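You operate a simulated robot arm through the tools that you are given. There is no shell and no other tool. Be economical: measure what you need, move in short steps, check, and stop when the job is done.

You are at the controls of a simulated robot arm. One attempt, no reset.

Task
Put the roll on the top of the long steel table away on the top of the labeller table. Take the drip tray and put it on the lower shelf of the hold table. Take the small blue tray and put it on the blue sheet on the rollers past the closer. Fetch the brass weight from the rollers past the closer and set it on top of the grey tape dispenser. Take the blue tin on the rollers past the closer and put it away on the top of the side table. Turn the left rail knob to LOOSE. Shut the steel cabinet door. Take the yellow pad on the top of the wall table and put it away on the top of the spill kit table. Pull the pack table drawer open. Any order will do. Set down upright: brass weight, blue tin.

It is judged by the outcome, as a careful person would: the job done as asked, and still so three seconds after it is handed in. It fails if anything else is knocked over, pushed out of place, dropped, spilled or broken. Flat cloth is picked up by pressing the open fingertips on it (5 to 10 N) and closing them slowly along it; thin cloth reads only 2 to 8 mm in the jaws.

Robot
A 7-joint arm with a fingered hand on a trunk, on a base that drives. Base frame: it is fixed to the floor where the robot stands at the start and does not move with it; the origin is under the middle of the robot, x ahead of it, y to its left, z up. Lengths are in mm, angles in degrees, forces in N, time in s.
With the tool pointing down near the work surface it reaches from about 200 to 760 mm from the robot's upright axis, wherever it stands. Its first joint turns from -166.0 to 166.0 degrees. Places, roughly: blue tin [250, -4250, 750]; brass weight [500, -4500, 750]; drip tray [500, 0, 750]; left rail knob [3500, -1000, 1000]; lower shelf of the hold table [-2300, 200, 200]; pack table drawer [-2100, -2900, 700]; roll [750, 0, 750]; sheet (24x20x1 cm) [1800, -4400, 700]; small blue tray (13x10x4 cm) [1200, -4600, 700]; steel cabinet door [100, 700, 300]; tape dispenser (11x6x13 cm) [600, -4400, 800]; top of the labeller table [3300, 3700, 800]; top of the side table [0, 3400, 800]; top of the spill kit table [-2400, 3800, 800]; yellow pad [-750, 5250, 750]. Payload 4 kg.
The TCP is the grasp point between the finger pads, 28 mm short of the fingertips. In the tool frame z runs along the fingers and y along their closing line. The gripper opens to 168 mm. The gripper's body begins 79 mm behind the TCP. The gripper is a hand of 4 fingers: y runs from the thumb to the fingers, the wrist lies at [0, 0, -249] in the tool frame, and closing takes about 1.5 s.
Orientation is that of the tool frame in the base frame, as a unit quaternion [x, y, z, w]. With the fingers straight down and closing along the base's y, the tool's x points along the base's -x, its y along +y and its z along -z.

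Tools
- The arm moves only by the tool jog_arm. Its argument "moves" is a list of rows, each a list of 2 entries, a list of its own where there are three numbers: the shift along the tool's x, y, z in units of 200 mm (1.0 is 200 mm), then the turn, a rotation vector about the tool's x, y, z in units of 90 degrees (1.0 is 90 degrees). In form: [[[x, y, z], [wx, wy, wz]], ...]. A call has 1 to 10 rows; each row is the pose to reach, as a shift and turn from the pose commanded when the call began, along the tool's axes at that moment. "jaw" is the closure, from 0 (fully open) to 1 (shut), set as the call begins (left out, the last holds). A call with a number of a shift or a turn outside -1 to 1 is refused whole. Each row takes 0.2 s and may step no farther than 50 mm and 8.6 degrees from the row before; otherwise, or with a gripper value out of range, the whole call is refused. A pose out of reach is approached as far as the arm can. The call stops where the force on the tool passes 40 N (or 10 N more than at its start, if that is more) or the arm is blocked; 0.2 s more then pass. The fingers move at their own pace (about 153 mm/s each) and stop on an object; they squeeze with about 27 N. The grip force told is the motor's: it shows also when the fingers shut on nothing. Time passes only in rows, and 0.2 s behind the last, so rows that repeat a pose let the fingers close. The reply holds the time, the measured pose of the TCP, the force on the tool along the base axes, the opening and the grip force, in the units named above and with some noise, with the torque about the TCP (base axes, N m) and any sound that the robot's microphone picked up.
- Cameras (640 x 400 px; columns grow to the right, rows downward): "scene" is now at [4.4, 200.2, 1354.5]; the picture's right is [0.48, -0.88, 0.00], its down [-0.73, -0.39, -0.56] and it looks along [0.50, 0.27, -0.83] (base axes); focal length 258 px, centre (320, 200). "wrist" rides on the gripper at [60, -60, -110] in the tool frame; the picture's right is [0.71, 0.71, 0.00], its down [-0.56, 0.56, -0.61] and it looks along [-0.43, 0.43, 0.79] (tool axes); focal length 265 px, centre (320, 200).
- snapshot(camera): a new picture of that camera. The clock stands still meanwhile.
- lift_body(by): slides the trunk up (or, below 0, down) by that many mm; the arm and the scene camera ride with it, the base frame stays. It gives what a move gives, with no picture.
- roll_base(legs): drives the robot by 1 to 6 legs, each [ahead, turn to the left] in mm and degrees, along the robot's own axes; the way and the turn of a leg run together, so that a leg with both is an arc; at most 1500 mm and 180 degrees a leg. The arm and the cameras ride along, it lands a little off, and it stops where it bumps. It gives what a move gives.
- set_fingers(finger1, finger2, finger3, thumb_bend): sets how far each is bent, from 0 (flat) to 1 (curled in); at 0.3 the hand is open as for a grip, at 0.7 the pads meet at the TCP. One left out holds its place. A second passes; each finger stops where it meets its share of the squeeze, and holds until it gets a number again. A gripper value or a shape takes the hand back. It gives what a move gives, with no picture; readings hold the bend of each and the force on the fingers (four entries, about 0 where the hand has none), thumb and palm.
- set_grasp(shape): the hand has 4 fingers and takes this shape, open, in about a second: jaw (thumb against the fingers, like two jaws); tri (thumb and two fingers); tip (a fingertip pinch); poke (one finger out to press); point (the index stretched); flat (the hand flat); cup (the hand cupped); fist (a fist). The gripper value then closes the fingers along that shape, each until it touches; the sizes above hold for jaw. It gives what a move gives, with no picture.
- pan_tilt(pan, tilt): turns the head with the scene camera to pan (to the left, within 155 degrees either way) and tilt (down, from -29 to 69), counted from straight ahead of the robot. It gives what a move gives.
- measure_at(camera, pixels): for up to 12 pixels [column, row] of the newest picture of that camera ("zoom" is the newest enlarged one), the place [x, y, z] in the base frame of the surface seen there, good to about 3 mm. The clock stands still meanwhile.
- inspect(camera, box): a new picture of the part [left, top, right, bottom] of that camera's present view, enlarged. The clock stands still meanwhile.
- hand_in(): hands the job in; it is judged then, once.

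Keep the steps short. Do not move on a guess: measure, check each grasp and each placing, and mend mistakes. In all there are 145 turns and 172 pictures (those below and enlarged ones count). Leave the gripper open and the arm clear of the work at the hand-in unless told otherwise, and finish with a single line.

The tools are called after "Call:" by a JSON object that holds its "api" and its "payload". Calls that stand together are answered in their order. jog_arm: Moves the arm, as the interface text tells. Its arguments: {"type":"object","properties":{"moves":{"type":"array","items":{"type":"array"}},"jaw":{"type":"number"}},"required":["moves"]} The other tools are called the same way: lift_body (by) slides the trunk up or down; set_grasp (shape) gives the hand a shape; set_fingers (finger1, finger2, finger3, thumb_bend) moves the fingers one by one; roll_base (legs) drives the base; pan_tilt (pan, tilt) turns the head that bears the scene camera; snapshot (camera) takes a picture; measure_at (camera, pixels) gives the place of the surface under pixels of a picture; inspect (camera, box) takes an enlarged picture of a part of a camera's view; hand_in () hands the job in.

At the start:

```text
time: 0.0
ee_pos: [223.3, 391.2, 1066.0]
orientation: [-0.001, 1.0, 0.0, 0.001]
ft_force: [0.5, -0.1, -0.1]
torque: [0.03, 0.02, 0.0]
gripper_width: 168.0
grasp_force: 0.1
shape: jaw
bend: [0.3, 0.3, 0.3, 0.3]
finger forces: [0.0, 0.0, 0.1, 0.0, 0.0, 0.1]
trunk travel left (down, up): [-390.0, 200.0]
robot x, y, heading: [1.8, -1.5, -0.1]
head pan, tilt: [28.5, 55.6]
```

scene: 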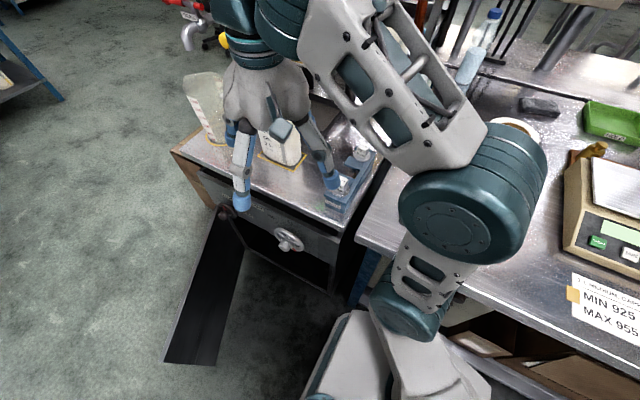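
wrist: 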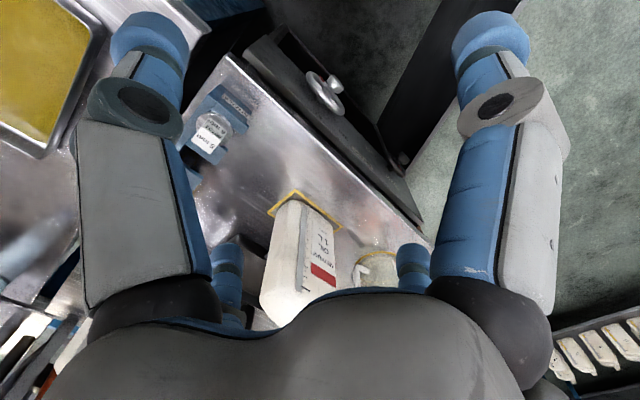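

I see the arm over a steel cabinet with its door hanging open (around pixel 230,280). First I look straight ahead at the long steel table.

Call:
{"api": "pan_tilt", "payload": {"pan": -5, "tilt": 45}}

Call:
{"api": "snapshot", "payload": {"camera": "scene"}}

```text
time: 1.0
ee_pos: [223.4, 390.7, 1065.8]
orientation: [-0.001, 1.0, 0.0, 0.001]
ft_force: [-0.5, 0.1, 0.0]
torque: [-0.01, 0.01, 0.0]
gripper_width: 167.9
grasp_force: 0.0
shape: jaw
bend: [0.3, 0.3, 0.3, 0.3]
finger forces: [0.0, 0.0, 0.0, 0.0, 0.0, 0.0]
trunk travel left (down, up): [-390.0, 200.0]
robot x, y, heading: [3.5, 3.0, 0.1]
head pan, tilt: [-5.0, 45.0]
```

```text
169 pictures are left
```

scene: 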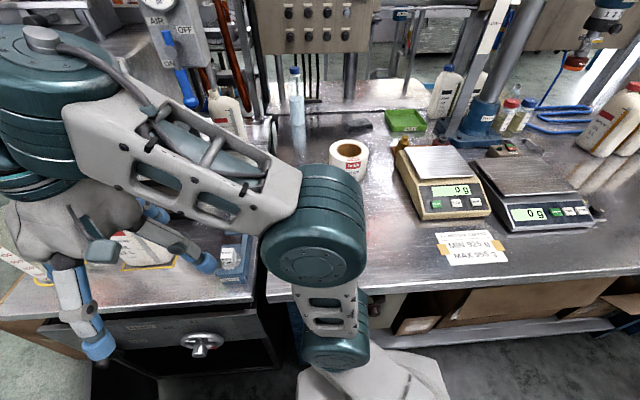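

The roll is at (348,155); a green tray at (405,121). I measure these and the cabinet door.

Call:
{"api": "measure_at", "payload": {"camera": "scene", "pixels": [[348, 150], [340, 172], [405, 121], [390, 128], [425, 112], [360, 126], [420, 180], [300, 120], [350, 230], [380, 290]]}}

Call:
{"api": "inspect", "payload": {"camera": "scene", "box": [260, 70, 460, 195]}}

Call:
{"api": "inspect", "payload": {"camera": "wrist", "box": [0, 0, 640, 400]}}

Call:
{"api": "measure_at", "payload": {"camera": "wrist", "pixels": [[40, 60], [100, 20], [50, 150], [322, 92], [250, 40], [400, 165], [300, 260], [215, 135]]}}

```text
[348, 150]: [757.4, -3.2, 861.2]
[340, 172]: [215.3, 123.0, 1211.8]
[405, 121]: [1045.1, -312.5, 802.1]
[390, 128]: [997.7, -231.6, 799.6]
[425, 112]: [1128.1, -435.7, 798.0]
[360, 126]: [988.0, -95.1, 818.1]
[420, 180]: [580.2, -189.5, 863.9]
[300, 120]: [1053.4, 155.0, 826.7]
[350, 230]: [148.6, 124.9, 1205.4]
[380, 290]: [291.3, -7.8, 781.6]
```

```text
3.20 times, centred on (360, 132) of scene
```

zoom: 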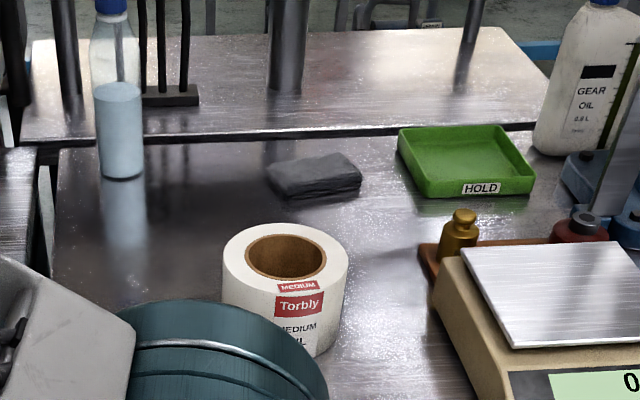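

```text
1.00 times, centred on (320, 200) of wrist (not enlarged: the box is as wide or as high as the picture)
```

zoom: 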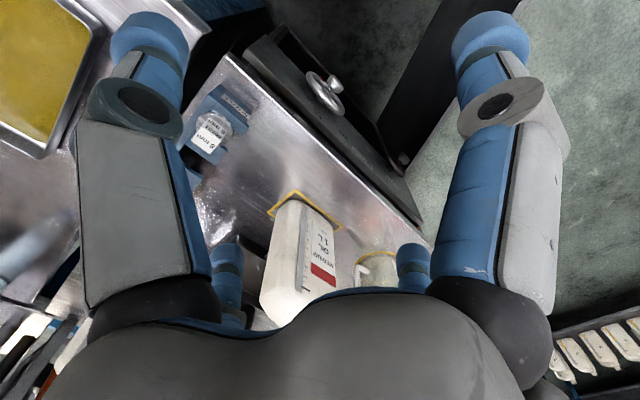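

```text
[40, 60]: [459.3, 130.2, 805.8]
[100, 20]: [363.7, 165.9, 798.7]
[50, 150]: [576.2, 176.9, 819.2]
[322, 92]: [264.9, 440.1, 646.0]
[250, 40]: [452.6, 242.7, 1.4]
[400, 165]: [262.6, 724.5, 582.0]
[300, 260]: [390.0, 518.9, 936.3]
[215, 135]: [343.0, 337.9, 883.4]
```

The tray with yellow contents near (459,130) is probably the drip tray. I look around the room to know the ways.

Call:
{"api": "pan_tilt", "payload": {"pan": 75, "tilt": 30}}

Call:
{"api": "snapshot", "payload": {"camera": "scene"}}

Call:
{"api": "pan_tilt", "payload": {"pan": 150, "tilt": 25}}

Call:
{"api": "snapshot", "payload": {"camera": "scene"}}

Call:
{"api": "pan_tilt", "payload": {"pan": -140, "tilt": 25}}

Call:
{"api": "snapshot", "payload": {"camera": "scene"}}

Call:
{"api": "pan_tilt", "payload": {"pan": -75, "tilt": 25}}

Call:
{"api": "snapshot", "payload": {"camera": "scene"}}

```text
time: 2.5
ee_pos: [224.2, 391.0, 1065.4]
orientation: [0.001, 1.0, -0.001, 0.001]
ft_force: [-0.1, -0.4, -0.4]
torque: [0.02, 0.0, 0.02]
gripper_width: 167.9
grasp_force: 0.1
shape: jaw
bend: [0.3, 0.3, 0.3, 0.3]
finger forces: [0.0, 0.0, 0.1, 0.0, 0.1, 0.1]
trunk travel left (down, up): [-390.0, 200.0]
robot x, y, heading: [1.6, -0.4, 0.1]
head pan, tilt: [75.0, 30.0]
```

```text
166 pictures are left
```

scene: 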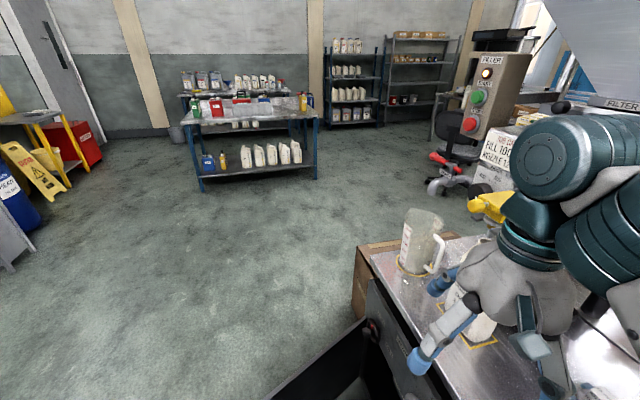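

```text
time: 4.0
ee_pos: [223.9, 392.3, 1064.9]
orientation: [0.0, 1.0, 0.0, 0.001]
ft_force: [0.5, 0.3, -0.8]
torque: [0.0, -0.03, 0.0]
gripper_width: 167.8
grasp_force: 0.1
shape: jaw
bend: [0.3, 0.3, 0.3, 0.3]
finger forces: [0.1, 0.1, 0.1, 0.0, 0.0, 0.1]
trunk travel left (down, up): [-390.0, 200.0]
robot x, y, heading: [2.6, 1.7, -0.1]
head pan, tilt: [150.0, 25.0]
```

```text
165 pictures are left
```

scene: 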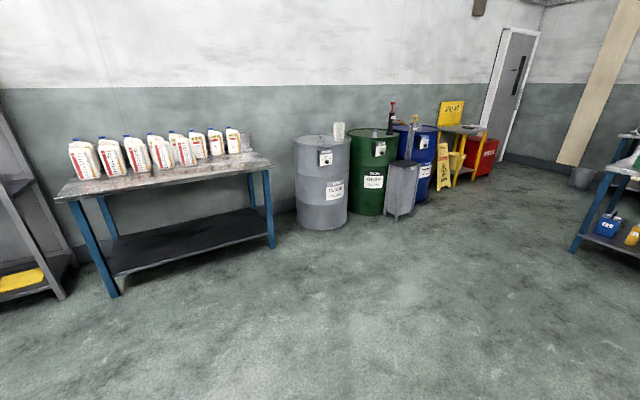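

```text
time: 8.0
ee_pos: [224.0, 390.8, 1065.3]
orientation: [0.0, 1.0, 0.0, 0.0]
ft_force: [0.4, -0.2, 0.6]
torque: [-0.01, -0.02, -0.01]
gripper_width: 167.7
grasp_force: 0.0
shape: jaw
bend: [0.3, 0.3, 0.3, 0.3]
finger forces: [0.1, 0.0, 0.1, 0.0, 0.0, 0.0]
trunk travel left (down, up): [-390.0, 200.0]
robot x, y, heading: [-0.7, -0.3, 0.1]
head pan, tilt: [-140.0, 25.0]
```

```text
164 pictures are left
```

scene: 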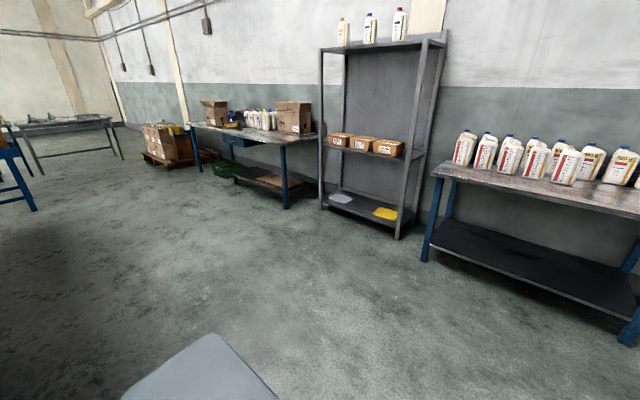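

```text
time: 9.3
ee_pos: [224.4, 390.1, 1065.3]
orientation: [0.001, 1.0, -0.001, 0.001]
ft_force: [0.3, -0.1, 0.6]
torque: [0.01, 0.01, -0.02]
gripper_width: 168.2
grasp_force: 0.2
shape: jaw
bend: [0.3, 0.3, 0.3, 0.3]
finger forces: [0.1, 0.0, 0.0, 0.0, 0.0, 0.0]
trunk travel left (down, up): [-390.0, 200.0]
robot x, y, heading: [0.1, 2.7, -0.0]
head pan, tilt: [-75.0, 25.0]
```

```text
163 pictures are left
```

scene: 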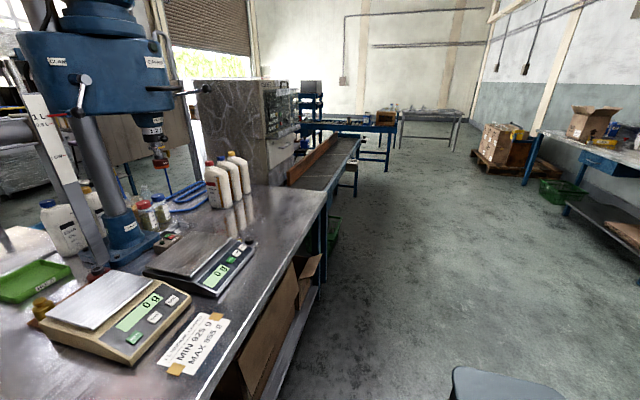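

The room is clear around me. Now the cabinet door more closely.

Call:
{"api": "pan_tilt", "payload": {"pan": 75, "tilt": 62}}

Call:
{"api": "snapshot", "payload": {"camera": "scene"}}

Call:
{"api": "measure_at", "payload": {"camera": "scene", "pixels": [[320, 190], [300, 230], [280, 280], [330, 250], [400, 170], [380, 130], [350, 300], [300, 320], [250, 300], [420, 280]]}}

```text
time: 11.7
ee_pos: [224.0, 391.6, 1065.2]
orientation: [0.0, 1.0, -0.001, 0.0]
ft_force: [-0.5, 0.0, 0.4]
torque: [0.03, -0.03, 0.0]
gripper_width: 167.8
grasp_force: 0.1
shape: jaw
bend: [0.3, 0.3, 0.3, 0.3]
finger forces: [0.0, 0.0, 0.1, 0.1, 0.0, 0.0]
trunk travel left (down, up): [-390.0, 200.0]
robot x, y, heading: [-1.0, -2.2, 0.2]
head pan, tilt: [75.0, 62.0]
```

```text
162 pictures are left
```

scene: 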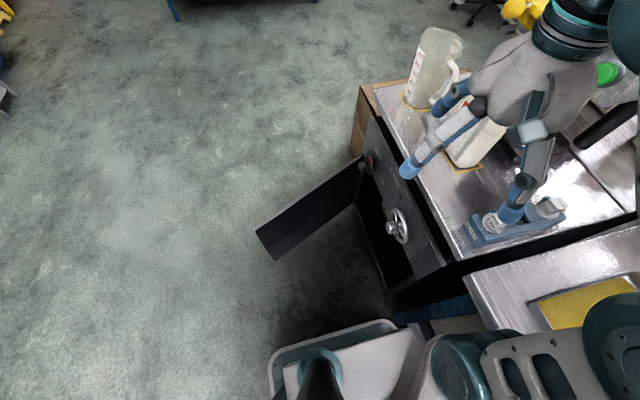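

```text
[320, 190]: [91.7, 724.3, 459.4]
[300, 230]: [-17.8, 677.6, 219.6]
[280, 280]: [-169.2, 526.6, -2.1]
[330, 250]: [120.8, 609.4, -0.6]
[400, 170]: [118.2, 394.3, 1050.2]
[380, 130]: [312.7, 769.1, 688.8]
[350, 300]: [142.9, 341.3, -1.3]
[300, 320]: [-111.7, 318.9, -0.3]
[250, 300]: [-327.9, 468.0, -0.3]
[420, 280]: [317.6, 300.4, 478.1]
```

I zoom on the open door and cabinet front to measure hinge, edges and opening.

Call:
{"api": "inspect", "payload": {"camera": "scene", "box": [240, 100, 480, 300]}}

Call:
{"api": "measure_at", "payload": {"camera": "scene", "pixels": [[359, 162], [350, 170], [265, 229], [260, 235], [272, 255], [350, 200], [372, 165], [398, 225], [440, 262], [400, 280], [410, 290], [362, 200]]}}

```text
2.00 times, centred on (360, 200) of scene
```

zoom: 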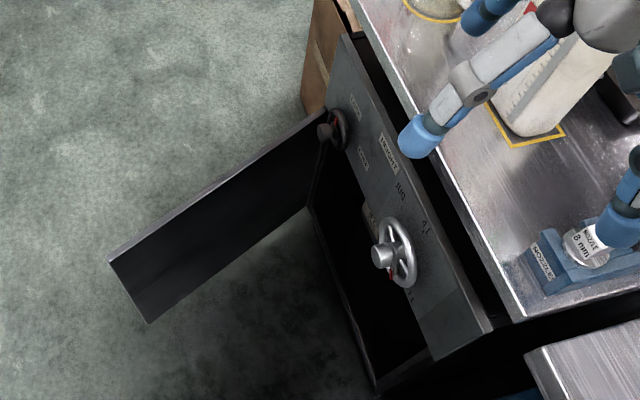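

```text
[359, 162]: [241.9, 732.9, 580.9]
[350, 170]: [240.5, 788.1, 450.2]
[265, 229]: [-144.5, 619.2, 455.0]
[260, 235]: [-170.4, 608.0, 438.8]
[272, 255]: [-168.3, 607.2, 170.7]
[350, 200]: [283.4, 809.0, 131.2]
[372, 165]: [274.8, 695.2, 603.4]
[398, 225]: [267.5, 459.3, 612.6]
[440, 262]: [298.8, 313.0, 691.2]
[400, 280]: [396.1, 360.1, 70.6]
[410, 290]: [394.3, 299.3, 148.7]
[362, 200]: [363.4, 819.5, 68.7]
```

The door hinges at about (275, 810), its free edge is at (-170, 608), z 120–450, open about 66°. I back the robot away so the arm can push the door from outside, and lower the trunk.

Call:
{"api": "roll_base", "payload": {"legs": [[-200, 0], [0, -51], [-320, 0], [0, 51]]}}

Call:
{"api": "pan_tilt", "payload": {"pan": 10, "tilt": 50}}

Call:
{"api": "snapshot", "payload": {"camera": "scene"}}

```text
time: 19.6
ee_pos: [-178.4, 638.9, 1065.3]
orientation: [0.0, 1.0, 0.0, 0.001]
ft_force: [-0.5, -0.5, -1.0]
torque: [0.01, 0.0, 0.01]
gripper_width: 168.0
grasp_force: 0.1
shape: jaw
bend: [0.3, 0.3, 0.3, 0.3]
finger forces: [0.0, 0.0, 0.0, 0.0, 0.0, 0.0]
trunk travel left (down, up): [-390.0, 200.0]
robot x, y, heading: [-398.5, 250.9, 0.1]
head pan, tilt: [75.0, 62.0]
```

```text
time: 20.9
ee_pos: [-178.1, 638.4, 1066.1]
orientation: [0.0, 1.0, 0.0, 0.0]
ft_force: [-0.8, 0.2, 0.1]
torque: [-0.02, 0.0, 0.02]
gripper_width: 168.0
grasp_force: 0.1
shape: jaw
bend: [0.3, 0.3, 0.3, 0.3]
finger forces: [0.0, 0.1, 0.1, 0.0, 0.0, 0.0]
trunk travel left (down, up): [-390.0, 200.0]
robot x, y, heading: [-402.3, 246.8, 0.0]
head pan, tilt: [10.0, 50.0]
```

```text
160 pictures are left
```

scene: 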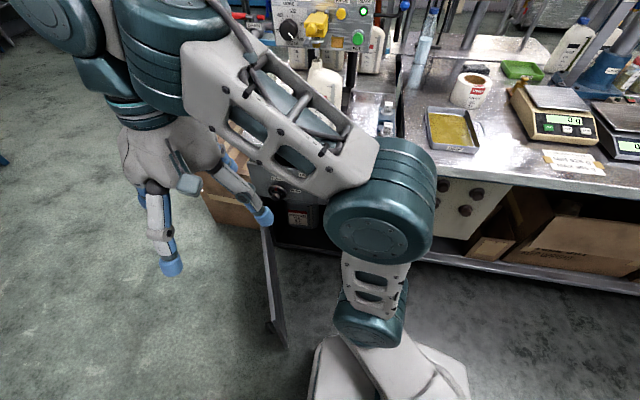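

The drip tray with its handle is at (452,130) – I measure it while I see it. Then I close the fingers and move the hand outside the door.

Call:
{"api": "inspect", "payload": {"camera": "scene", "box": [390, 60, 550, 160]}}

Call:
{"api": "measure_at", "payload": {"camera": "scene", "pixels": [[427, 108], [470, 109], [479, 149], [433, 152], [450, 130], [471, 82], [462, 100], [485, 105], [275, 270], [283, 340]]}}

Call:
{"api": "jog_arm", "payload": {"moves": [[[-0.1, 0.2, 0], [0, 0, 0]], [[-0.2, 0.4, 0], [0, 0, 0]], [[-0.25, 0.6, 0], [0, 0, 0]], [[-0.25, 0.7, 0], [0, 0, 0]]], "jaw": 1}}

Call:
{"api": "lift_body", "payload": {"by": -380}}

```text
4.00 times, centred on (470, 110) of scene
```

zoom: 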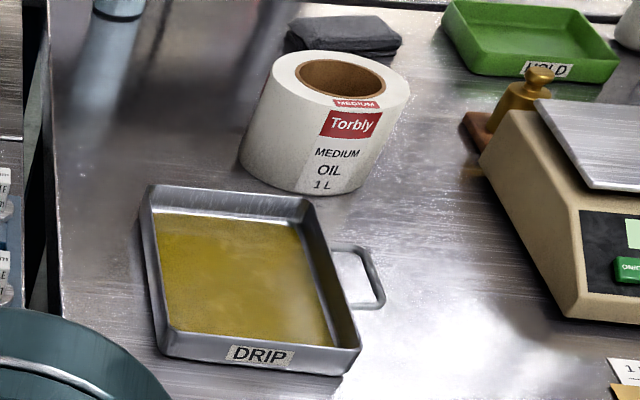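

```text
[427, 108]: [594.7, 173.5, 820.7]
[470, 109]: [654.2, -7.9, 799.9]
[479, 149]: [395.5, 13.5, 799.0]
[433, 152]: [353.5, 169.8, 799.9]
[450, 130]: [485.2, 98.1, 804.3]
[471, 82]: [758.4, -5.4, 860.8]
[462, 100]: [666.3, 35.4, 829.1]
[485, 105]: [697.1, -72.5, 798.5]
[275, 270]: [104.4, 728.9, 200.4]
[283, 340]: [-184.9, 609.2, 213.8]
```

```text
time: 21.9
ee_pos: [-121.8, 712.6, 1047.2]
orientation: [0.001, 1.0, 0.0, -0.001]
ft_force: [1.4, -1.0, -0.8]
torque: [0.03, 0.05, 0.0]
gripper_width: 0.0
grasp_force: 27.3
shape: jaw
bend: [0.7, 0.7, 0.7, 0.7]
finger forces: [0.0, 0.1, 0.0, 0.0, 0.0, 0.0]
out of reach, approached as far as the arm can: row 2, 3, 4
trunk travel left (down, up): [-390.0, 200.0]
robot x, y, heading: [-401.5, 249.9, -0.1]
head pan, tilt: [10.0, 50.0]
```

```text
time: 25.6
ee_pos: [-125.3, 712.8, 667.7]
orientation: [0.0, 1.0, 0.0, 0.001]
ft_force: [0.4, -0.7, -0.4]
torque: [0.02, 0.01, -0.02]
gripper_width: 0.1
grasp_force: 27.0
shape: jaw
bend: [0.7, 0.7, 0.7, 0.7]
finger forces: [0.0, 0.0, 0.1, 0.0, 0.0, 0.0]
trunk travel left (down, up): [-10.0, 580.0]
robot x, y, heading: [-401.1, 247.7, -0.1]
head pan, tilt: [10.0, 50.0]
```

The hand is at (-125, 713, 668). I go out to y≈765 and down beside the door.

Call:
{"api": "jog_arm", "payload": {"moves": [[[0, 0.1, 0.2], [0, 0, 0]], [[0, 0.2, 0.4], [0, 0, 0]], [[0, 0.28, 0.6], [0, 0, 0]], [[0, 0.28, 0.8], [0, 0, 0]], [[0, 0.28, 1.0], [0, 0, 0]]]}}

Call:
{"api": "jog_arm", "payload": {"moves": [[[0, 0, 0.2], [0, 0, 0]], [[0, 0, 0.4], [0, 0, 0]]]}}

Call:
{"api": "pan_tilt", "payload": {"pan": 45, "tilt": 50}}

Call:
{"api": "snapshot", "payload": {"camera": "scene"}}

```text
time: 26.8
ee_pos: [-122.7, 767.1, 467.0]
orientation: [0.0, 1.0, 0.001, 0.0]
ft_force: [-0.3, 0.5, -0.1]
torque: [0.03, -0.03, -0.02]
gripper_width: 0.0
grasp_force: 26.9
shape: jaw
bend: [0.7, 0.7, 0.7, 0.7]
finger forces: [0.1, 0.0, 0.1, 0.0, 0.0, 0.0]
trunk travel left (down, up): [-10.0, 580.0]
robot x, y, heading: [-400.3, 244.7, 0.0]
head pan, tilt: [10.0, 50.0]
```

```text
time: 27.4
ee_pos: [-123.7, 767.8, 386.9]
orientation: [0.001, 1.0, 0.0, 0.002]
ft_force: [-1.0, -0.1, 0.6]
torque: [-0.02, 0.02, -0.05]
gripper_width: 0.0
grasp_force: 27.2
shape: jaw
bend: [0.7, 0.7, 0.7, 0.7]
finger forces: [0.0, 0.0, 0.0, 0.1, 0.1, 0.0]
trunk travel left (down, up): [-10.0, 580.0]
robot x, y, heading: [-401.9, 247.5, -0.0]
head pan, tilt: [10.0, 50.0]
```

```text
time: 28.4
ee_pos: [-124.9, 766.8, 386.5]
orientation: [-0.001, 1.0, 0.0, 0.001]
ft_force: [0.5, -0.8, 0.2]
torque: [0.01, 0.03, 0.0]
gripper_width: 0.0
grasp_force: 27.2
shape: jaw
bend: [0.7, 0.7, 0.7, 0.7]
finger forces: [0.1, 0.1, 0.0, 0.1, 0.0, 0.0]
trunk travel left (down, up): [-10.0, 580.0]
robot x, y, heading: [-406.2, 249.1, 0.3]
head pan, tilt: [45.0, 50.0]
```

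```text
158 pictures are left
```

scene: 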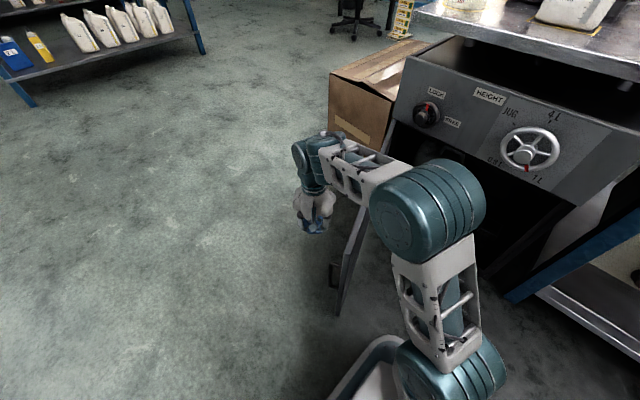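

The hand is outside the door, whose handle shows at (333,272). I sweep along the door's arc, first part.

Call:
{"api": "jog_arm", "payload": {"moves": [[[0.055, -0.235, 0], [0, 0, 0]], [[0.085, -0.46, 0], [0, 0, 0]], [[0.005, -0.685, 0], [0, 0, 0]], [[-0.095, -0.885, 0], [0, 0, 0]]]}}

Call:
{"api": "jog_arm", "payload": {"moves": [[[-0.105, -0.18, 0], [0, -0.09, 0]], [[-0.275, -0.375, 0], [0, -0.18, 0]], [[-0.44, -0.54, 0], [0, -0.27, 0]], [[-0.495, -0.6, 0], [0, -0.36, 0]], [[-0.65, -0.7, 0], [0, -0.45, 0]], [[-0.8, -0.8, 0], [0, -0.5, 0]], [[-0.985, -0.91, 0], [0, -0.5, 0]]]}}

Call:
{"api": "snapshot", "payload": {"camera": "scene"}}

```text
time: 29.4
ee_pos: [-106.1, 590.3, 387.2]
orientation: [0.0, 1.0, 0.0, 0.001]
ft_force: [-0.1, -0.3, -0.1]
torque: [-0.04, -0.02, -0.03]
gripper_width: 0.0
grasp_force: 27.0
shape: jaw
bend: [0.7, 0.7, 0.7, 0.7]
finger forces: [0.1, 0.0, 0.0, 0.0, 0.0, 0.0]
trunk travel left (down, up): [-10.0, 580.0]
robot x, y, heading: [-401.5, 249.4, 0.1]
head pan, tilt: [45.0, 50.0]
```

```text
refused: row 2 steps farther than a row can; nothing moved
```

```text
157 pictures are left
```

scene: 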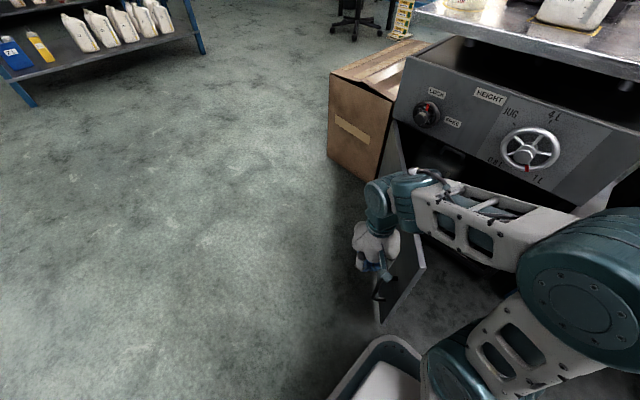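

The door follows. I go on with smaller steps, tilting the fingers forward so the wrist stays clear of the handwheel.

Call:
{"api": "jog_arm", "payload": {"moves": [[[-0.11, -0.18, 0], [0, -0.09, 0]], [[-0.26, -0.35, 0], [0, -0.18, 0]], [[-0.42, -0.525, 0], [0, -0.27, 0]], [[-0.59, -0.675, 0], [0, -0.36, 0]], [[-0.775, -0.8, 0], [0, -0.45, 0]], [[-0.975, -0.9, 0], [0, -0.5, 0]]]}}

Call:
{"api": "snapshot", "payload": {"camera": "scene"}}

```text
time: 30.8
ee_pos: [90.9, 411.5, 388.9]
orientation: [-0.001, 0.923, 0.0, 0.385]
ft_force: [-0.2, -0.4, 0.6]
torque: [0.03, 0.0, 0.02]
gripper_width: 0.0
grasp_force: 26.9
shape: jaw
bend: [0.7, 0.7, 0.7, 0.7]
finger forces: [0.0, 0.0, 0.1, 0.1, 0.0, 0.0]
trunk travel left (down, up): [-10.0, 580.0]
robot x, y, heading: [-402.2, 246.2, 0.1]
head pan, tilt: [45.0, 50.0]
```

```text
156 pictures are left
```

scene: 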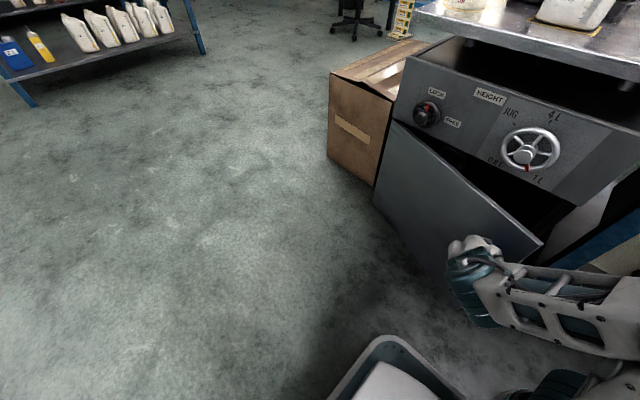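

Door nearly shut. I push on in +x to close it, stopping on force.

Call:
{"api": "jog_arm", "payload": {"moves": [[[-0.141, -0.06, 0.141], [0, 0, 0]], [[-0.283, -0.12, 0.283], [0, 0, 0]], [[-0.424, -0.17, 0.424], [0, 0, 0]], [[-0.53, -0.2, 0.53], [0, 0, 0]], [[-0.6, -0.2, 0.6], [0, 0, 0]], [[-0.67, -0.2, 0.67], [0, 0, 0]], [[-0.74, -0.2, 0.74], [0, 0, 0]]]}}

Call:
{"api": "snapshot", "payload": {"camera": "scene"}}

```text
time: 32.2
ee_pos: [265.0, 372.6, 383.6]
orientation: [-0.004, 0.927, -0.002, 0.374]
ft_force: [-16.3, -0.6, 2.8]
torque: [-0.05, 0.07, -0.02]
gripper_width: 0.0
grasp_force: 27.3
shape: jaw
bend: [0.7, 0.7, 0.7, 0.7]
finger forces: [0.0, 0.2, 0.1, 0.0, 0.0, 0.1]
trunk travel left (down, up): [-10.0, 580.0]
robot x, y, heading: [-400.8, 246.3, 0.1]
head pan, tilt: [45.0, 50.0]
stopped in row 6: the force on the tool passed its limit at 59 N (the readings are from after the stop); the commanded pose is now the measured one
```

```text
155 pictures are left
```

scene: 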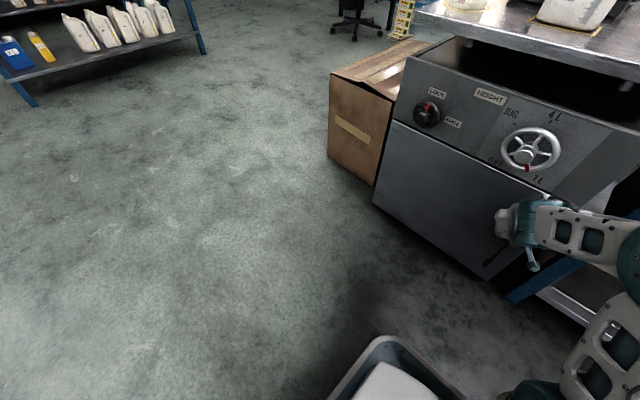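

The door is shut. I retract the hand, straighten it, and raise the trunk.

Call:
{"api": "jog_arm", "payload": {"moves": [[[0.14, 0, -0.14], [0, 0.09, 0]], [[0.28, 0, -0.28], [0, 0.18, 0]], [[0.42, 0, -0.42], [0, 0.27, 0]], [[0.56, 0, -0.56], [0, 0.36, 0]], [[0.6, 0, -0.6], [0, 0.45, 0]], [[0.6, 0, -0.6], [0, 0.49, 0]]], "jaw": 0}}

Call:
{"api": "lift_body", "payload": {"by": 480}}

```text
time: 33.6
ee_pos: [97.1, 369.5, 388.1]
orientation: [-0.003, 1.0, -0.003, -0.001]
ft_force: [0.1, -0.1, -0.6]
torque: [0.01, -0.01, 0.01]
gripper_width: 167.8
grasp_force: 0.1
shape: jaw
bend: [0.3, 0.3, 0.3, 0.3]
finger forces: [0.1, 0.1, 0.0, 0.0, 0.0, 0.1]
trunk travel left (down, up): [-10.0, 580.0]
robot x, y, heading: [-398.7, 247.2, -0.1]
head pan, tilt: [45.0, 50.0]
```

```text
refused: 480 is not a number from -400 to 400
```

I raise in two steps and lift the arm, then drive back in front of the long table.

Call:
{"api": "lift_body", "payload": {"by": 400}}

Call:
{"api": "jog_arm", "payload": {"moves": [[[0, 0, -0.24], [0, 0, 0]], [[0, 0, -0.48], [0, 0, 0]], [[0, 0, -0.72], [0, 0, 0]], [[0, 0, -0.96], [0, 0, 0]]]}}

Call:
{"api": "lift_body", "payload": {"by": 100}}

Call:
{"api": "roll_base", "payload": {"legs": [[0, -32], [470, 0], [0, 32]]}}

Call:
{"api": "snapshot", "payload": {"camera": "wrist"}}

```text
time: 37.4
ee_pos: [97.1, 370.9, 786.7]
orientation: [-0.003, 1.0, -0.002, 0.0]
ft_force: [0.3, -0.4, -0.6]
torque: [0.03, 0.06, 0.0]
gripper_width: 167.8
grasp_force: 0.0
shape: jaw
bend: [0.3, 0.3, 0.3, 0.3]
finger forces: [0.0, 0.1, 0.1, 0.0, 0.0, 0.0]
trunk travel left (down, up): [-410.0, 180.0]
robot x, y, heading: [-403.0, 245.0, 0.1]
head pan, tilt: [45.0, 50.0]
```

```text
time: 38.4
ee_pos: [98.2, 372.4, 974.1]
orientation: [-0.003, 1.0, 0.001, -0.003]
ft_force: [-0.6, 0.3, 0.4]
torque: [-0.02, -0.01, 0.01]
gripper_width: 168.0
grasp_force: 0.0
shape: jaw
bend: [0.3, 0.3, 0.3, 0.3]
finger forces: [0.0, 0.1, 0.0, 0.1, 0.0, 0.1]
out of reach, approached as far as the arm can: row 4
trunk travel left (down, up): [-410.0, 180.0]
robot x, y, heading: [-402.4, 246.1, 0.1]
head pan, tilt: [45.0, 50.0]
```

```text
time: 39.8
ee_pos: [99.0, 373.3, 1073.1]
orientation: [-0.002, 1.0, 0.0, -0.003]
ft_force: [0.6, -0.3, 0.2]
torque: [0.02, 0.02, 0.01]
gripper_width: 167.8
grasp_force: 0.0
shape: jaw
bend: [0.3, 0.3, 0.3, 0.3]
finger forces: [0.0, 0.0, 0.0, 0.0, 0.0, 0.0]
trunk travel left (down, up): [-510.0, 80.0]
robot x, y, heading: [-405.3, 246.1, 0.2]
head pan, tilt: [45.0, 50.0]
```

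```text
time: 44.1
ee_pos: [480.3, -153.8, 1073.6]
orientation: [0.272, 0.962, 0.001, -0.002]
ft_force: [-0.1, -0.3, 0.6]
torque: [0.01, 0.01, 0.04]
gripper_width: 167.9
grasp_force: 0.1
shape: jaw
bend: [0.3, 0.3, 0.3, 0.3]
finger forces: [0.1, 0.0, 0.0, 0.0, 0.0, 0.0]
trunk travel left (down, up): [-510.0, 80.0]
robot x, y, heading: [-9.0, 3.4, -31.9]
head pan, tilt: [45.0, 50.0]
stopped in leg 2: the robot was blocked; the commanded pose is now the measured one
```

```text
154 pictures are left
```

wrist: 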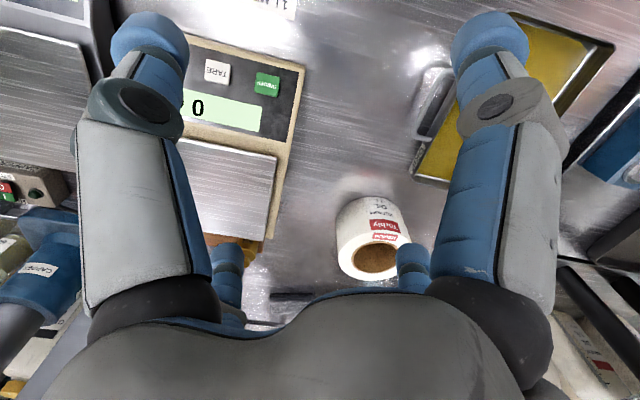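

The base was blocked at the table edge while skewed. I back 70 mm, turn square, and look.

Call:
{"api": "roll_base", "payload": {"legs": [[-70, 0], [0, 32]]}}

Call:
{"api": "pan_tilt", "payload": {"pan": 0, "tilt": 50}}

Call:
{"api": "snapshot", "payload": {"camera": "scene"}}

Call:
{"api": "snapshot", "payload": {"camera": "wrist"}}

```text
time: 46.7
ee_pos: [429.2, 170.4, 1073.8]
orientation: [-0.006, 1.0, -0.001, -0.002]
ft_force: [-1.6, -0.5, -0.3]
torque: [-0.04, 0.0, -0.01]
gripper_width: 167.8
grasp_force: 0.1
shape: jaw
bend: [0.3, 0.3, 0.3, 0.3]
finger forces: [0.1, 0.0, 0.0, 0.0, 0.0, 0.0]
trunk travel left (down, up): [-510.0, 80.0]
robot x, y, heading: [-71.0, 41.4, 0.6]
head pan, tilt: [45.0, 50.0]
```

```text
time: 47.8
ee_pos: [428.6, 169.2, 1073.7]
orientation: [-0.006, 1.0, -0.001, -0.002]
ft_force: [-0.1, 0.7, 0.4]
torque: [0.01, -0.01, 0.03]
gripper_width: 168.2
grasp_force: 0.1
shape: jaw
bend: [0.3, 0.3, 0.3, 0.3]
finger forces: [0.0, 0.0, 0.1, 0.0, 0.0, 0.1]
trunk travel left (down, up): [-510.0, 80.0]
robot x, y, heading: [-72.4, 39.5, 0.3]
head pan, tilt: [0.0, 50.0]
```

```text
153 pictures are left
```

scene: 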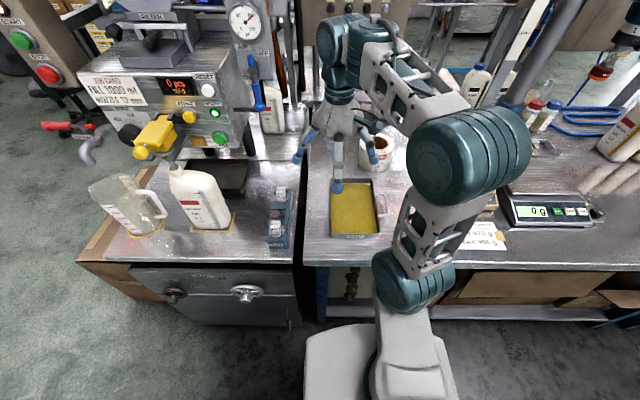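

```text
152 pictures are left
```

wrist: 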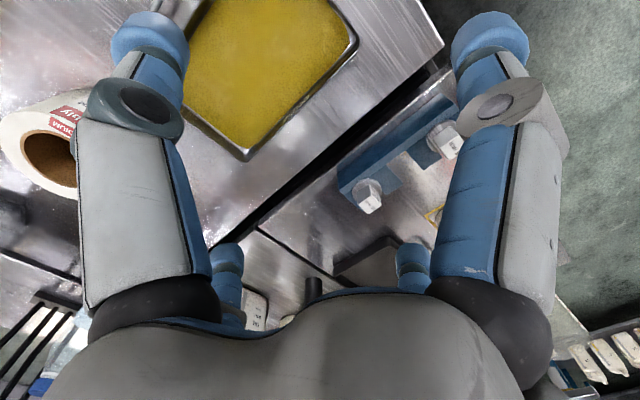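

I zoom on the drip tray in the scene view and measure its rim corners.

Call:
{"api": "inspect", "payload": {"camera": "scene", "box": [300, 160, 420, 260]}}

Call:
{"api": "measure_at", "payload": {"camera": "scene", "pixels": [[330, 205], [330, 236], [380, 236], [374, 183], [377, 205], [386, 210], [355, 236], [355, 215], [345, 238], [371, 178]]}}

Call:
{"api": "measure_at", "payload": {"camera": "wrist", "pixels": [[244, 158], [357, 36], [325, 5], [300, 95], [240, 155], [270, 60]]}}

```text
4.00 times, centred on (360, 210) of scene
```

zoom: 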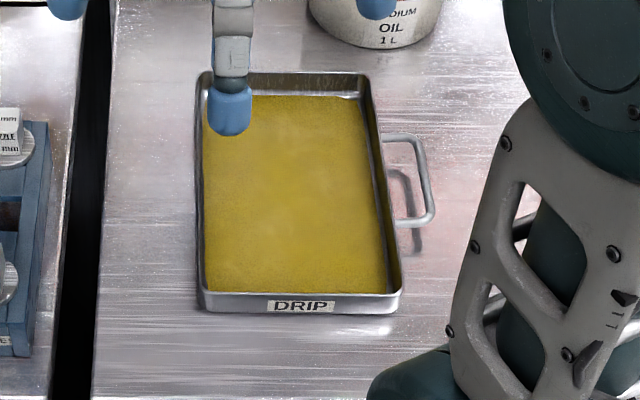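

```text
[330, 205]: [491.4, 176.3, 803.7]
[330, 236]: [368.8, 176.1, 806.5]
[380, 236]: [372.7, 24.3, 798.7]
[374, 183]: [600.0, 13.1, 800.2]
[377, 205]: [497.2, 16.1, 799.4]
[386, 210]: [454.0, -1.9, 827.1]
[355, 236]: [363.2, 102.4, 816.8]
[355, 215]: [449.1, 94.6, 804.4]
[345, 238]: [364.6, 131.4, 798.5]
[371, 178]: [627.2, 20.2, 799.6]
```

```text
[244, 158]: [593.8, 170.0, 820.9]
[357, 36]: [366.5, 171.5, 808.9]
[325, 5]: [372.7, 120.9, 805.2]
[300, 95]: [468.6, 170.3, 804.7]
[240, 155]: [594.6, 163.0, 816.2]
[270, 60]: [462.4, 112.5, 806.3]
```

I need to know where the fingertips truly are. I measure them, and the handle.

Call:
{"api": "measure_at", "payload": {"camera": "scene", "pixels": [[337, 187], [299, 158], [373, 155], [337, 165]]}}

Call:
{"api": "measure_at", "payload": {"camera": "wrist", "pixels": [[150, 40], [490, 40], [228, 255], [412, 255], [140, 210], [500, 210]]}}

Call:
{"api": "measure_at", "payload": {"camera": "zoom", "pixels": [[430, 180], [405, 137], [415, 220], [404, 180], [384, 137], [396, 223], [302, 303], [200, 150], [290, 85]]}}

```text
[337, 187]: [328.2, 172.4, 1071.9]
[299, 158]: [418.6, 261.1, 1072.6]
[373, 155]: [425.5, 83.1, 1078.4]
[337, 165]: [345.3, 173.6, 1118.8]
```

```text
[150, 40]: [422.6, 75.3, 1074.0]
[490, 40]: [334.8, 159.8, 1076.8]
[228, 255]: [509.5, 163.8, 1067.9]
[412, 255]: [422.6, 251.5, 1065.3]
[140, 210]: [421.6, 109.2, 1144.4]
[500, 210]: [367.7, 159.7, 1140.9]
```

```text
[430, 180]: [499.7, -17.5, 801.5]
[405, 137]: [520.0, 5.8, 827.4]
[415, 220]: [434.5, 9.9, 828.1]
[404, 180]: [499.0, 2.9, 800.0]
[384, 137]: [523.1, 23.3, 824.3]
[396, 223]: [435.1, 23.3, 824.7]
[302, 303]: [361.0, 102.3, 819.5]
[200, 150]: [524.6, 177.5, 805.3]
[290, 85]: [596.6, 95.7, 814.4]
```

The hand has four fingers at ±x and ±y. A four-sided grip fits the tray (x 364–597, handle rod at y≈0, far side y≈176). I move over the tray centre and splay the fingers to see the reach.

Call:
{"api": "jog_arm", "payload": {"moves": [[[-0.085, -0.14, 0.12], [0, 0, 0]], [[-0.17, -0.28, 0.24], [0, 0, 0]], [[-0.255, -0.415, 0.36], [0, 0, 0]]]}}

Call:
{"api": "set_fingers", "payload": {"finger1": 0.0, "finger2": 0.15, "finger3": 0.3, "thumb_bend": 0.15}}

Call:
{"api": "snapshot", "payload": {"camera": "wrist"}}

Call:
{"api": "snapshot", "payload": {"camera": "scene"}}

```text
time: 48.6
ee_pos: [482.1, 86.7, 1002.2]
orientation: [-0.006, 1.0, -0.001, -0.001]
ft_force: [1.0, -0.1, -0.9]
torque: [0.0, 0.02, -0.01]
gripper_width: 168.1
grasp_force: 0.1
shape: jaw
bend: [0.3, 0.3, 0.3, 0.3]
finger forces: [0.0, 0.0, 0.0, 0.0, 0.1, 0.0]
trunk travel left (down, up): [-510.0, 80.0]
robot x, y, heading: [-72.0, 41.2, 0.5]
head pan, tilt: [0.0, 50.0]
```

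```text
time: 49.6
ee_pos: [482.8, 87.9, 1001.6]
orientation: [-0.005, 1.0, 0.0, -0.002]
ft_force: [-0.7, 0.7, -0.6]
torque: [0.01, -0.02, -0.01]
gripper_width: 154.4
grasp_force: 0.1
shape: fingers
bend: [0.0, 0.15, 0.3, 0.15]
finger forces: [0.0, 0.1, 0.1, 0.0, 0.0, 0.1]
trunk travel left (down, up): [-510.0, 80.0]
robot x, y, heading: [-71.0, 41.6, 0.3]
head pan, tilt: [0.0, 50.0]
```

```text
150 pictures are left
```

wrist: 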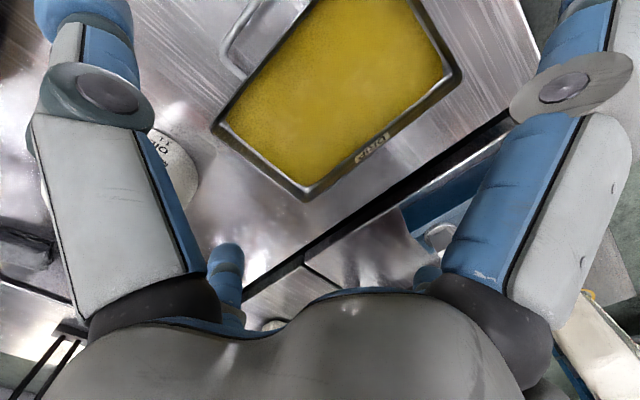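

```text
149 pictures are left
```

scene: 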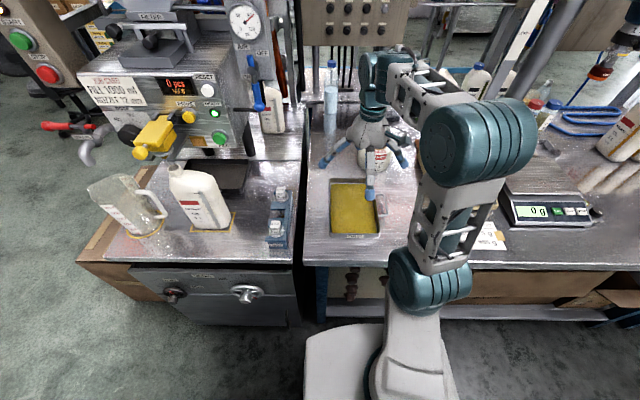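

Finger3 (far side) stayed; finger1 is the near (−x) one. I measure the tips to get the span per bend.

Call:
{"api": "measure_at", "payload": {"camera": "scene", "pixels": [[369, 196], [324, 163], [403, 162], [369, 188]]}}

Call:
{"api": "measure_at", "payload": {"camera": "wrist", "pixels": [[85, 15], [590, 5], [226, 255], [428, 275], [228, 272]]}}

Call:
{"api": "inspect", "payload": {"camera": "scene", "box": [300, 90, 440, 210]}}

```text
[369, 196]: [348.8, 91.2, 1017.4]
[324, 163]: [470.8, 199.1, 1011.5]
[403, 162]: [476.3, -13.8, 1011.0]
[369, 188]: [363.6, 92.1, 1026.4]
```

```text
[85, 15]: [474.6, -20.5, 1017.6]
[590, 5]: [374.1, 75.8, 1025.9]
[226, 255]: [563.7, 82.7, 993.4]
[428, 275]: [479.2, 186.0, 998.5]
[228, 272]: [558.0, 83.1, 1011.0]
```

```text
3.33 times, centred on (370, 150) of scene
```

zoom: 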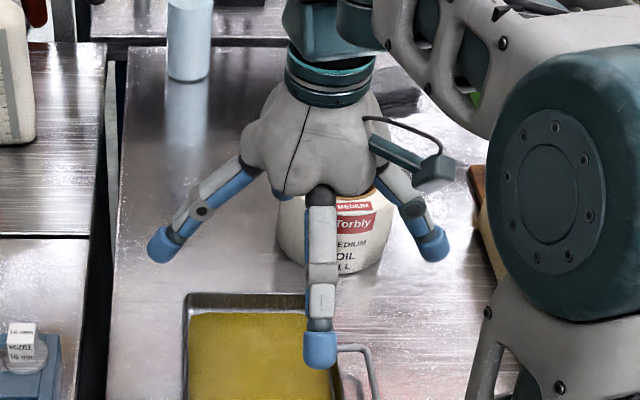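

Bend 0 gives about 120 mm reach each side, enough for the tray's 117 half-length. I splay finger1 and finger3 fully and come down to z≈870 to check alignment.

Call:
{"api": "set_fingers", "payload": {"finger1": 0.0, "finger2": 0.12, "finger3": 0.0, "thumb_bend": 0.12}}

Call:
{"api": "jog_arm", "payload": {"moves": [[[0.01, 0, 0.22], [0, 0, 0]], [[0.01, 0, 0.44], [0, 0, 0]], [[0.01, 0, 0.66], [0, 0, 0]]]}}

Call:
{"api": "snapshot", "payload": {"camera": "wrist"}}

Call:
{"api": "inspect", "payload": {"camera": "scene", "box": [280, 110, 440, 260]}}

```text
time: 50.6
ee_pos: [481.0, 87.1, 1001.3]
orientation: [-0.006, 1.0, 0.0, -0.003]
ft_force: [0.3, 0.2, -0.2]
torque: [0.02, 0.02, 0.01]
gripper_width: 156.8
grasp_force: 0.1
shape: fingers
bend: [0.0, 0.12, 0.0, 0.12]
finger forces: [0.1, 0.0, 0.0, 0.0, 0.0, 0.0]
trunk travel left (down, up): [-510.0, 80.0]
robot x, y, heading: [-71.0, 38.5, 0.5]
head pan, tilt: [0.0, 50.0]
```

```text
time: 51.4
ee_pos: [479.4, 87.0, 870.5]
orientation: [-0.006, 1.0, 0.0, -0.002]
ft_force: [0.0, 0.2, 1.4]
torque: [0.02, -0.02, -0.02]
gripper_width: 156.7
grasp_force: 0.0
shape: fingers
bend: [0.0, 0.12, 0.0, 0.12]
finger forces: [0.0, 0.0, 0.0, 0.0, 0.1, 0.0]
trunk travel left (down, up): [-510.0, 80.0]
robot x, y, heading: [-71.9, 37.8, 0.5]
head pan, tilt: [0.0, 50.0]
```

```text
147 pictures are left
```

wrist: 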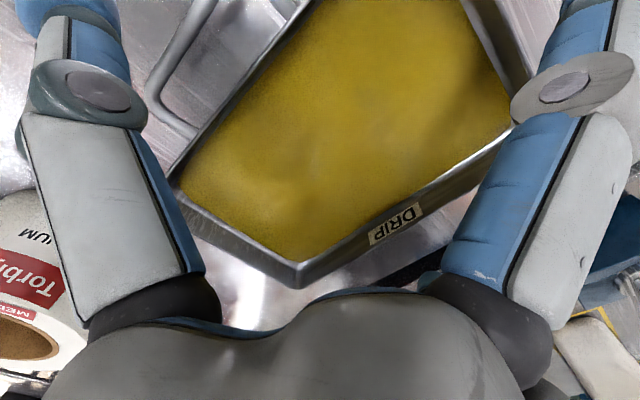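

```text
2.67 times, centred on (360, 185) of scene
```

zoom: 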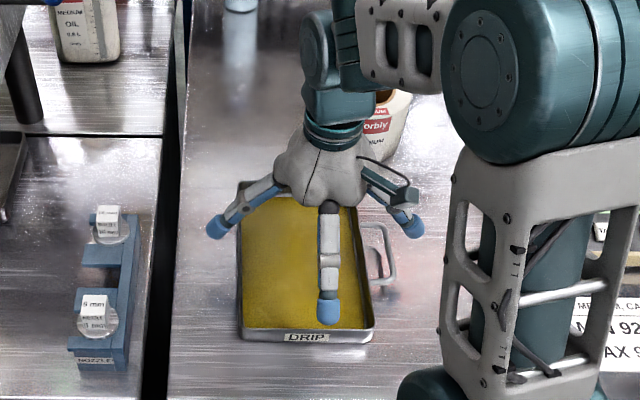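

I measure the near fingertip and the tray's near wall.

Call:
{"api": "measure_at", "payload": {"camera": "zoom", "pixels": [[329, 322], [329, 310], [329, 300], [215, 235], [210, 225], [413, 235], [420, 225], [300, 329], [300, 336], [350, 334], [382, 235], [392, 255]]}}

```text
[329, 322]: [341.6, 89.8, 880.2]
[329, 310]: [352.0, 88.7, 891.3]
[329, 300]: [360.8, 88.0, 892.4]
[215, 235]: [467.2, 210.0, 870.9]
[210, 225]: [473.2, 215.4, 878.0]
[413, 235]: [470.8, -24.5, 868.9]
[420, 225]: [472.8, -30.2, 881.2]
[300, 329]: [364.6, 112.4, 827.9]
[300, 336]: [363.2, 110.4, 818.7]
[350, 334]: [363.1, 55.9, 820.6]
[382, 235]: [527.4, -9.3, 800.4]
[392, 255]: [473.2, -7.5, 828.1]
```

The ±x fingers can't go outside the ends, but flat they ride just above the rim. I will grip along y: thumb on the handle rod, finger2 on the far wall. I lower to z≈818.

Call:
{"api": "jog_arm", "payload": {"moves": [[[0, -0.006, 0.13], [0, 0, 0]], [[0, -0.006, 0.2], [0, 0, 0]], [[0, -0.006, 0.26], [0, 0, 0]]]}}

Call:
{"api": "inspect", "payload": {"camera": "scene", "box": [280, 130, 440, 260]}}

Call:
{"api": "snapshot", "payload": {"camera": "wrist"}}

```text
time: 52.2
ee_pos: [479.2, 86.9, 819.6]
orientation: [-0.007, 1.0, 0.0, 0.002]
ft_force: [0.7, -0.5, 25.6]
torque: [-0.15, 0.2, -0.01]
gripper_width: 160.5
grasp_force: 11.6
shape: fingers
bend: [0.0, 0.12, 0.0, 0.12]
finger forces: [11.6, 0.1, 10.8, 0.1, 1.0, 0.0]
trunk travel left (down, up): [-510.0, 80.0]
robot x, y, heading: [-70.9, 37.0, 0.3]
head pan, tilt: [0.0, 50.0]
```

```text
3.08 times, centred on (360, 195) of scene
```

zoom: 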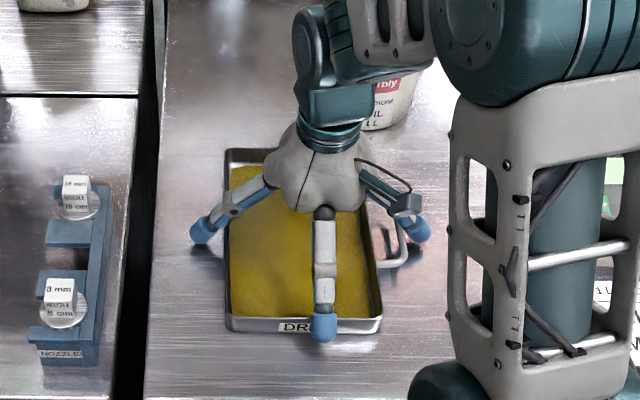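

```text
144 pictures are left
```

wrist: 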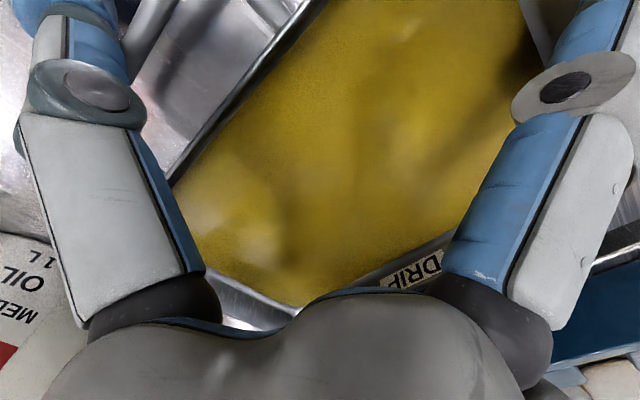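

The two flat fingers rest on the rim (11 N each). I raise 3 mm to unload and close thumb and finger2.

Call:
{"api": "jog_arm", "payload": {"moves": [[[0, 0, -0.015], [0, 0, 0]], [[0, 0, -0.015], [0, 0, 0]]]}}

Call:
{"api": "set_fingers", "payload": {"finger2": 0.5, "thumb_bend": 0.5}}

Call:
{"api": "inspect", "payload": {"camera": "scene", "box": [280, 130, 440, 260]}}

```text
time: 52.8
ee_pos: [478.1, 87.1, 822.3]
orientation: [-0.006, 1.0, 0.0, -0.001]
ft_force: [3.6, -0.1, 19.1]
torque: [-0.03, -0.18, 0.02]
gripper_width: 159.6
grasp_force: 8.9
shape: fingers
bend: [0.0, 0.12, 0.0, 0.12]
finger forces: [7.2, 0.1, 10.7, 0.1, 0.3, 0.1]
trunk travel left (down, up): [-510.0, 80.0]
robot x, y, heading: [-69.3, 41.5, 0.5]
head pan, tilt: [0.0, 50.0]
```

```text
time: 53.8
ee_pos: [478.6, 84.1, 822.3]
orientation: [-0.006, 1.0, 0.0, 0.0]
ft_force: [4.8, -7.7, 29.9]
torque: [-1.39, -0.23, 0.44]
gripper_width: 155.2
grasp_force: 28.8
shape: fingers
bend: [0.0, 0.15, 0.0, 0.12]
finger forces: [7.3, 11.2, 10.1, 0.0, 29.6, 0.0]
trunk travel left (down, up): [-510.0, 80.0]
robot x, y, heading: [-70.9, 40.0, 0.2]
head pan, tilt: [0.0, 50.0]
```

```text
3.08 times, centred on (360, 195) of scene
```

zoom: 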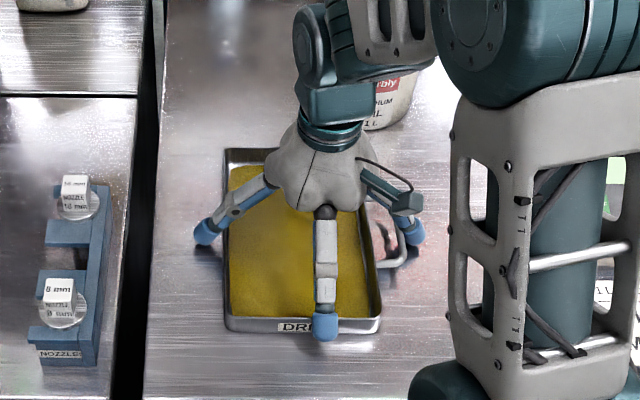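

Thumb 30 N, finger2 11 N. I lift slowly by 15 mm and check whether the tray comes level.

Call:
{"api": "jog_arm", "payload": {"moves": [[[0, 0, -0.025], [0, 0, 0]], [[0, 0, -0.05], [0, 0, 0]], [[0, 0, -0.075], [0, 0, 0]], [[0, 0, -0.1], [0, 0, 0]], [[0, 0, -0.1], [0, 0, 0]]]}}

Call:
{"api": "inspect", "payload": {"camera": "scene", "box": [280, 130, 440, 260]}}

```text
time: 55.0
ee_pos: [480.4, 86.6, 841.2]
orientation: [-0.006, 1.0, 0.0, -0.002]
ft_force: [0.2, -0.4, -1.8]
torque: [0.01, -0.02, -0.01]
gripper_width: 143.5
grasp_force: 8.3
shape: fingers
bend: [0.0, 0.15, 0.0, 0.24]
finger forces: [0.0, 7.8, 0.0, 0.0, 9.1, 0.0]
trunk travel left (down, up): [-510.0, 80.0]
robot x, y, heading: [-66.6, 40.7, 0.4]
head pan, tilt: [0.0, 50.0]
```

```text
3.08 times, centred on (360, 195) of scene
```

zoom: 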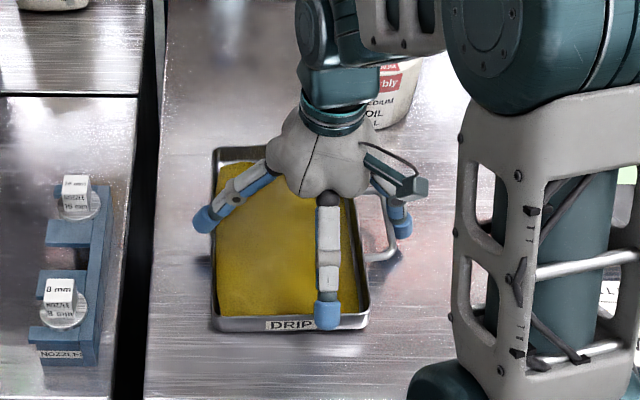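

I measure the rim heights to see whether the tray is lifted.

Call:
{"api": "measure_at", "payload": {"camera": "zoom", "pixels": [[240, 323], [295, 325], [360, 318], [220, 150], [213, 290], [213, 200], [290, 260], [395, 240], [405, 228], [240, 290]]}}

```text
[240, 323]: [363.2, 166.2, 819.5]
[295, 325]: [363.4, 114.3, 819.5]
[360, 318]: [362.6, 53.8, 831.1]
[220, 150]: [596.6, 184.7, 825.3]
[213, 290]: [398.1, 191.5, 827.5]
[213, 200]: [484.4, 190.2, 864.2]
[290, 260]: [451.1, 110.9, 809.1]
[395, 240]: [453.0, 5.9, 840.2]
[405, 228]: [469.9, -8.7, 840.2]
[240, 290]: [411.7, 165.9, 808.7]
```

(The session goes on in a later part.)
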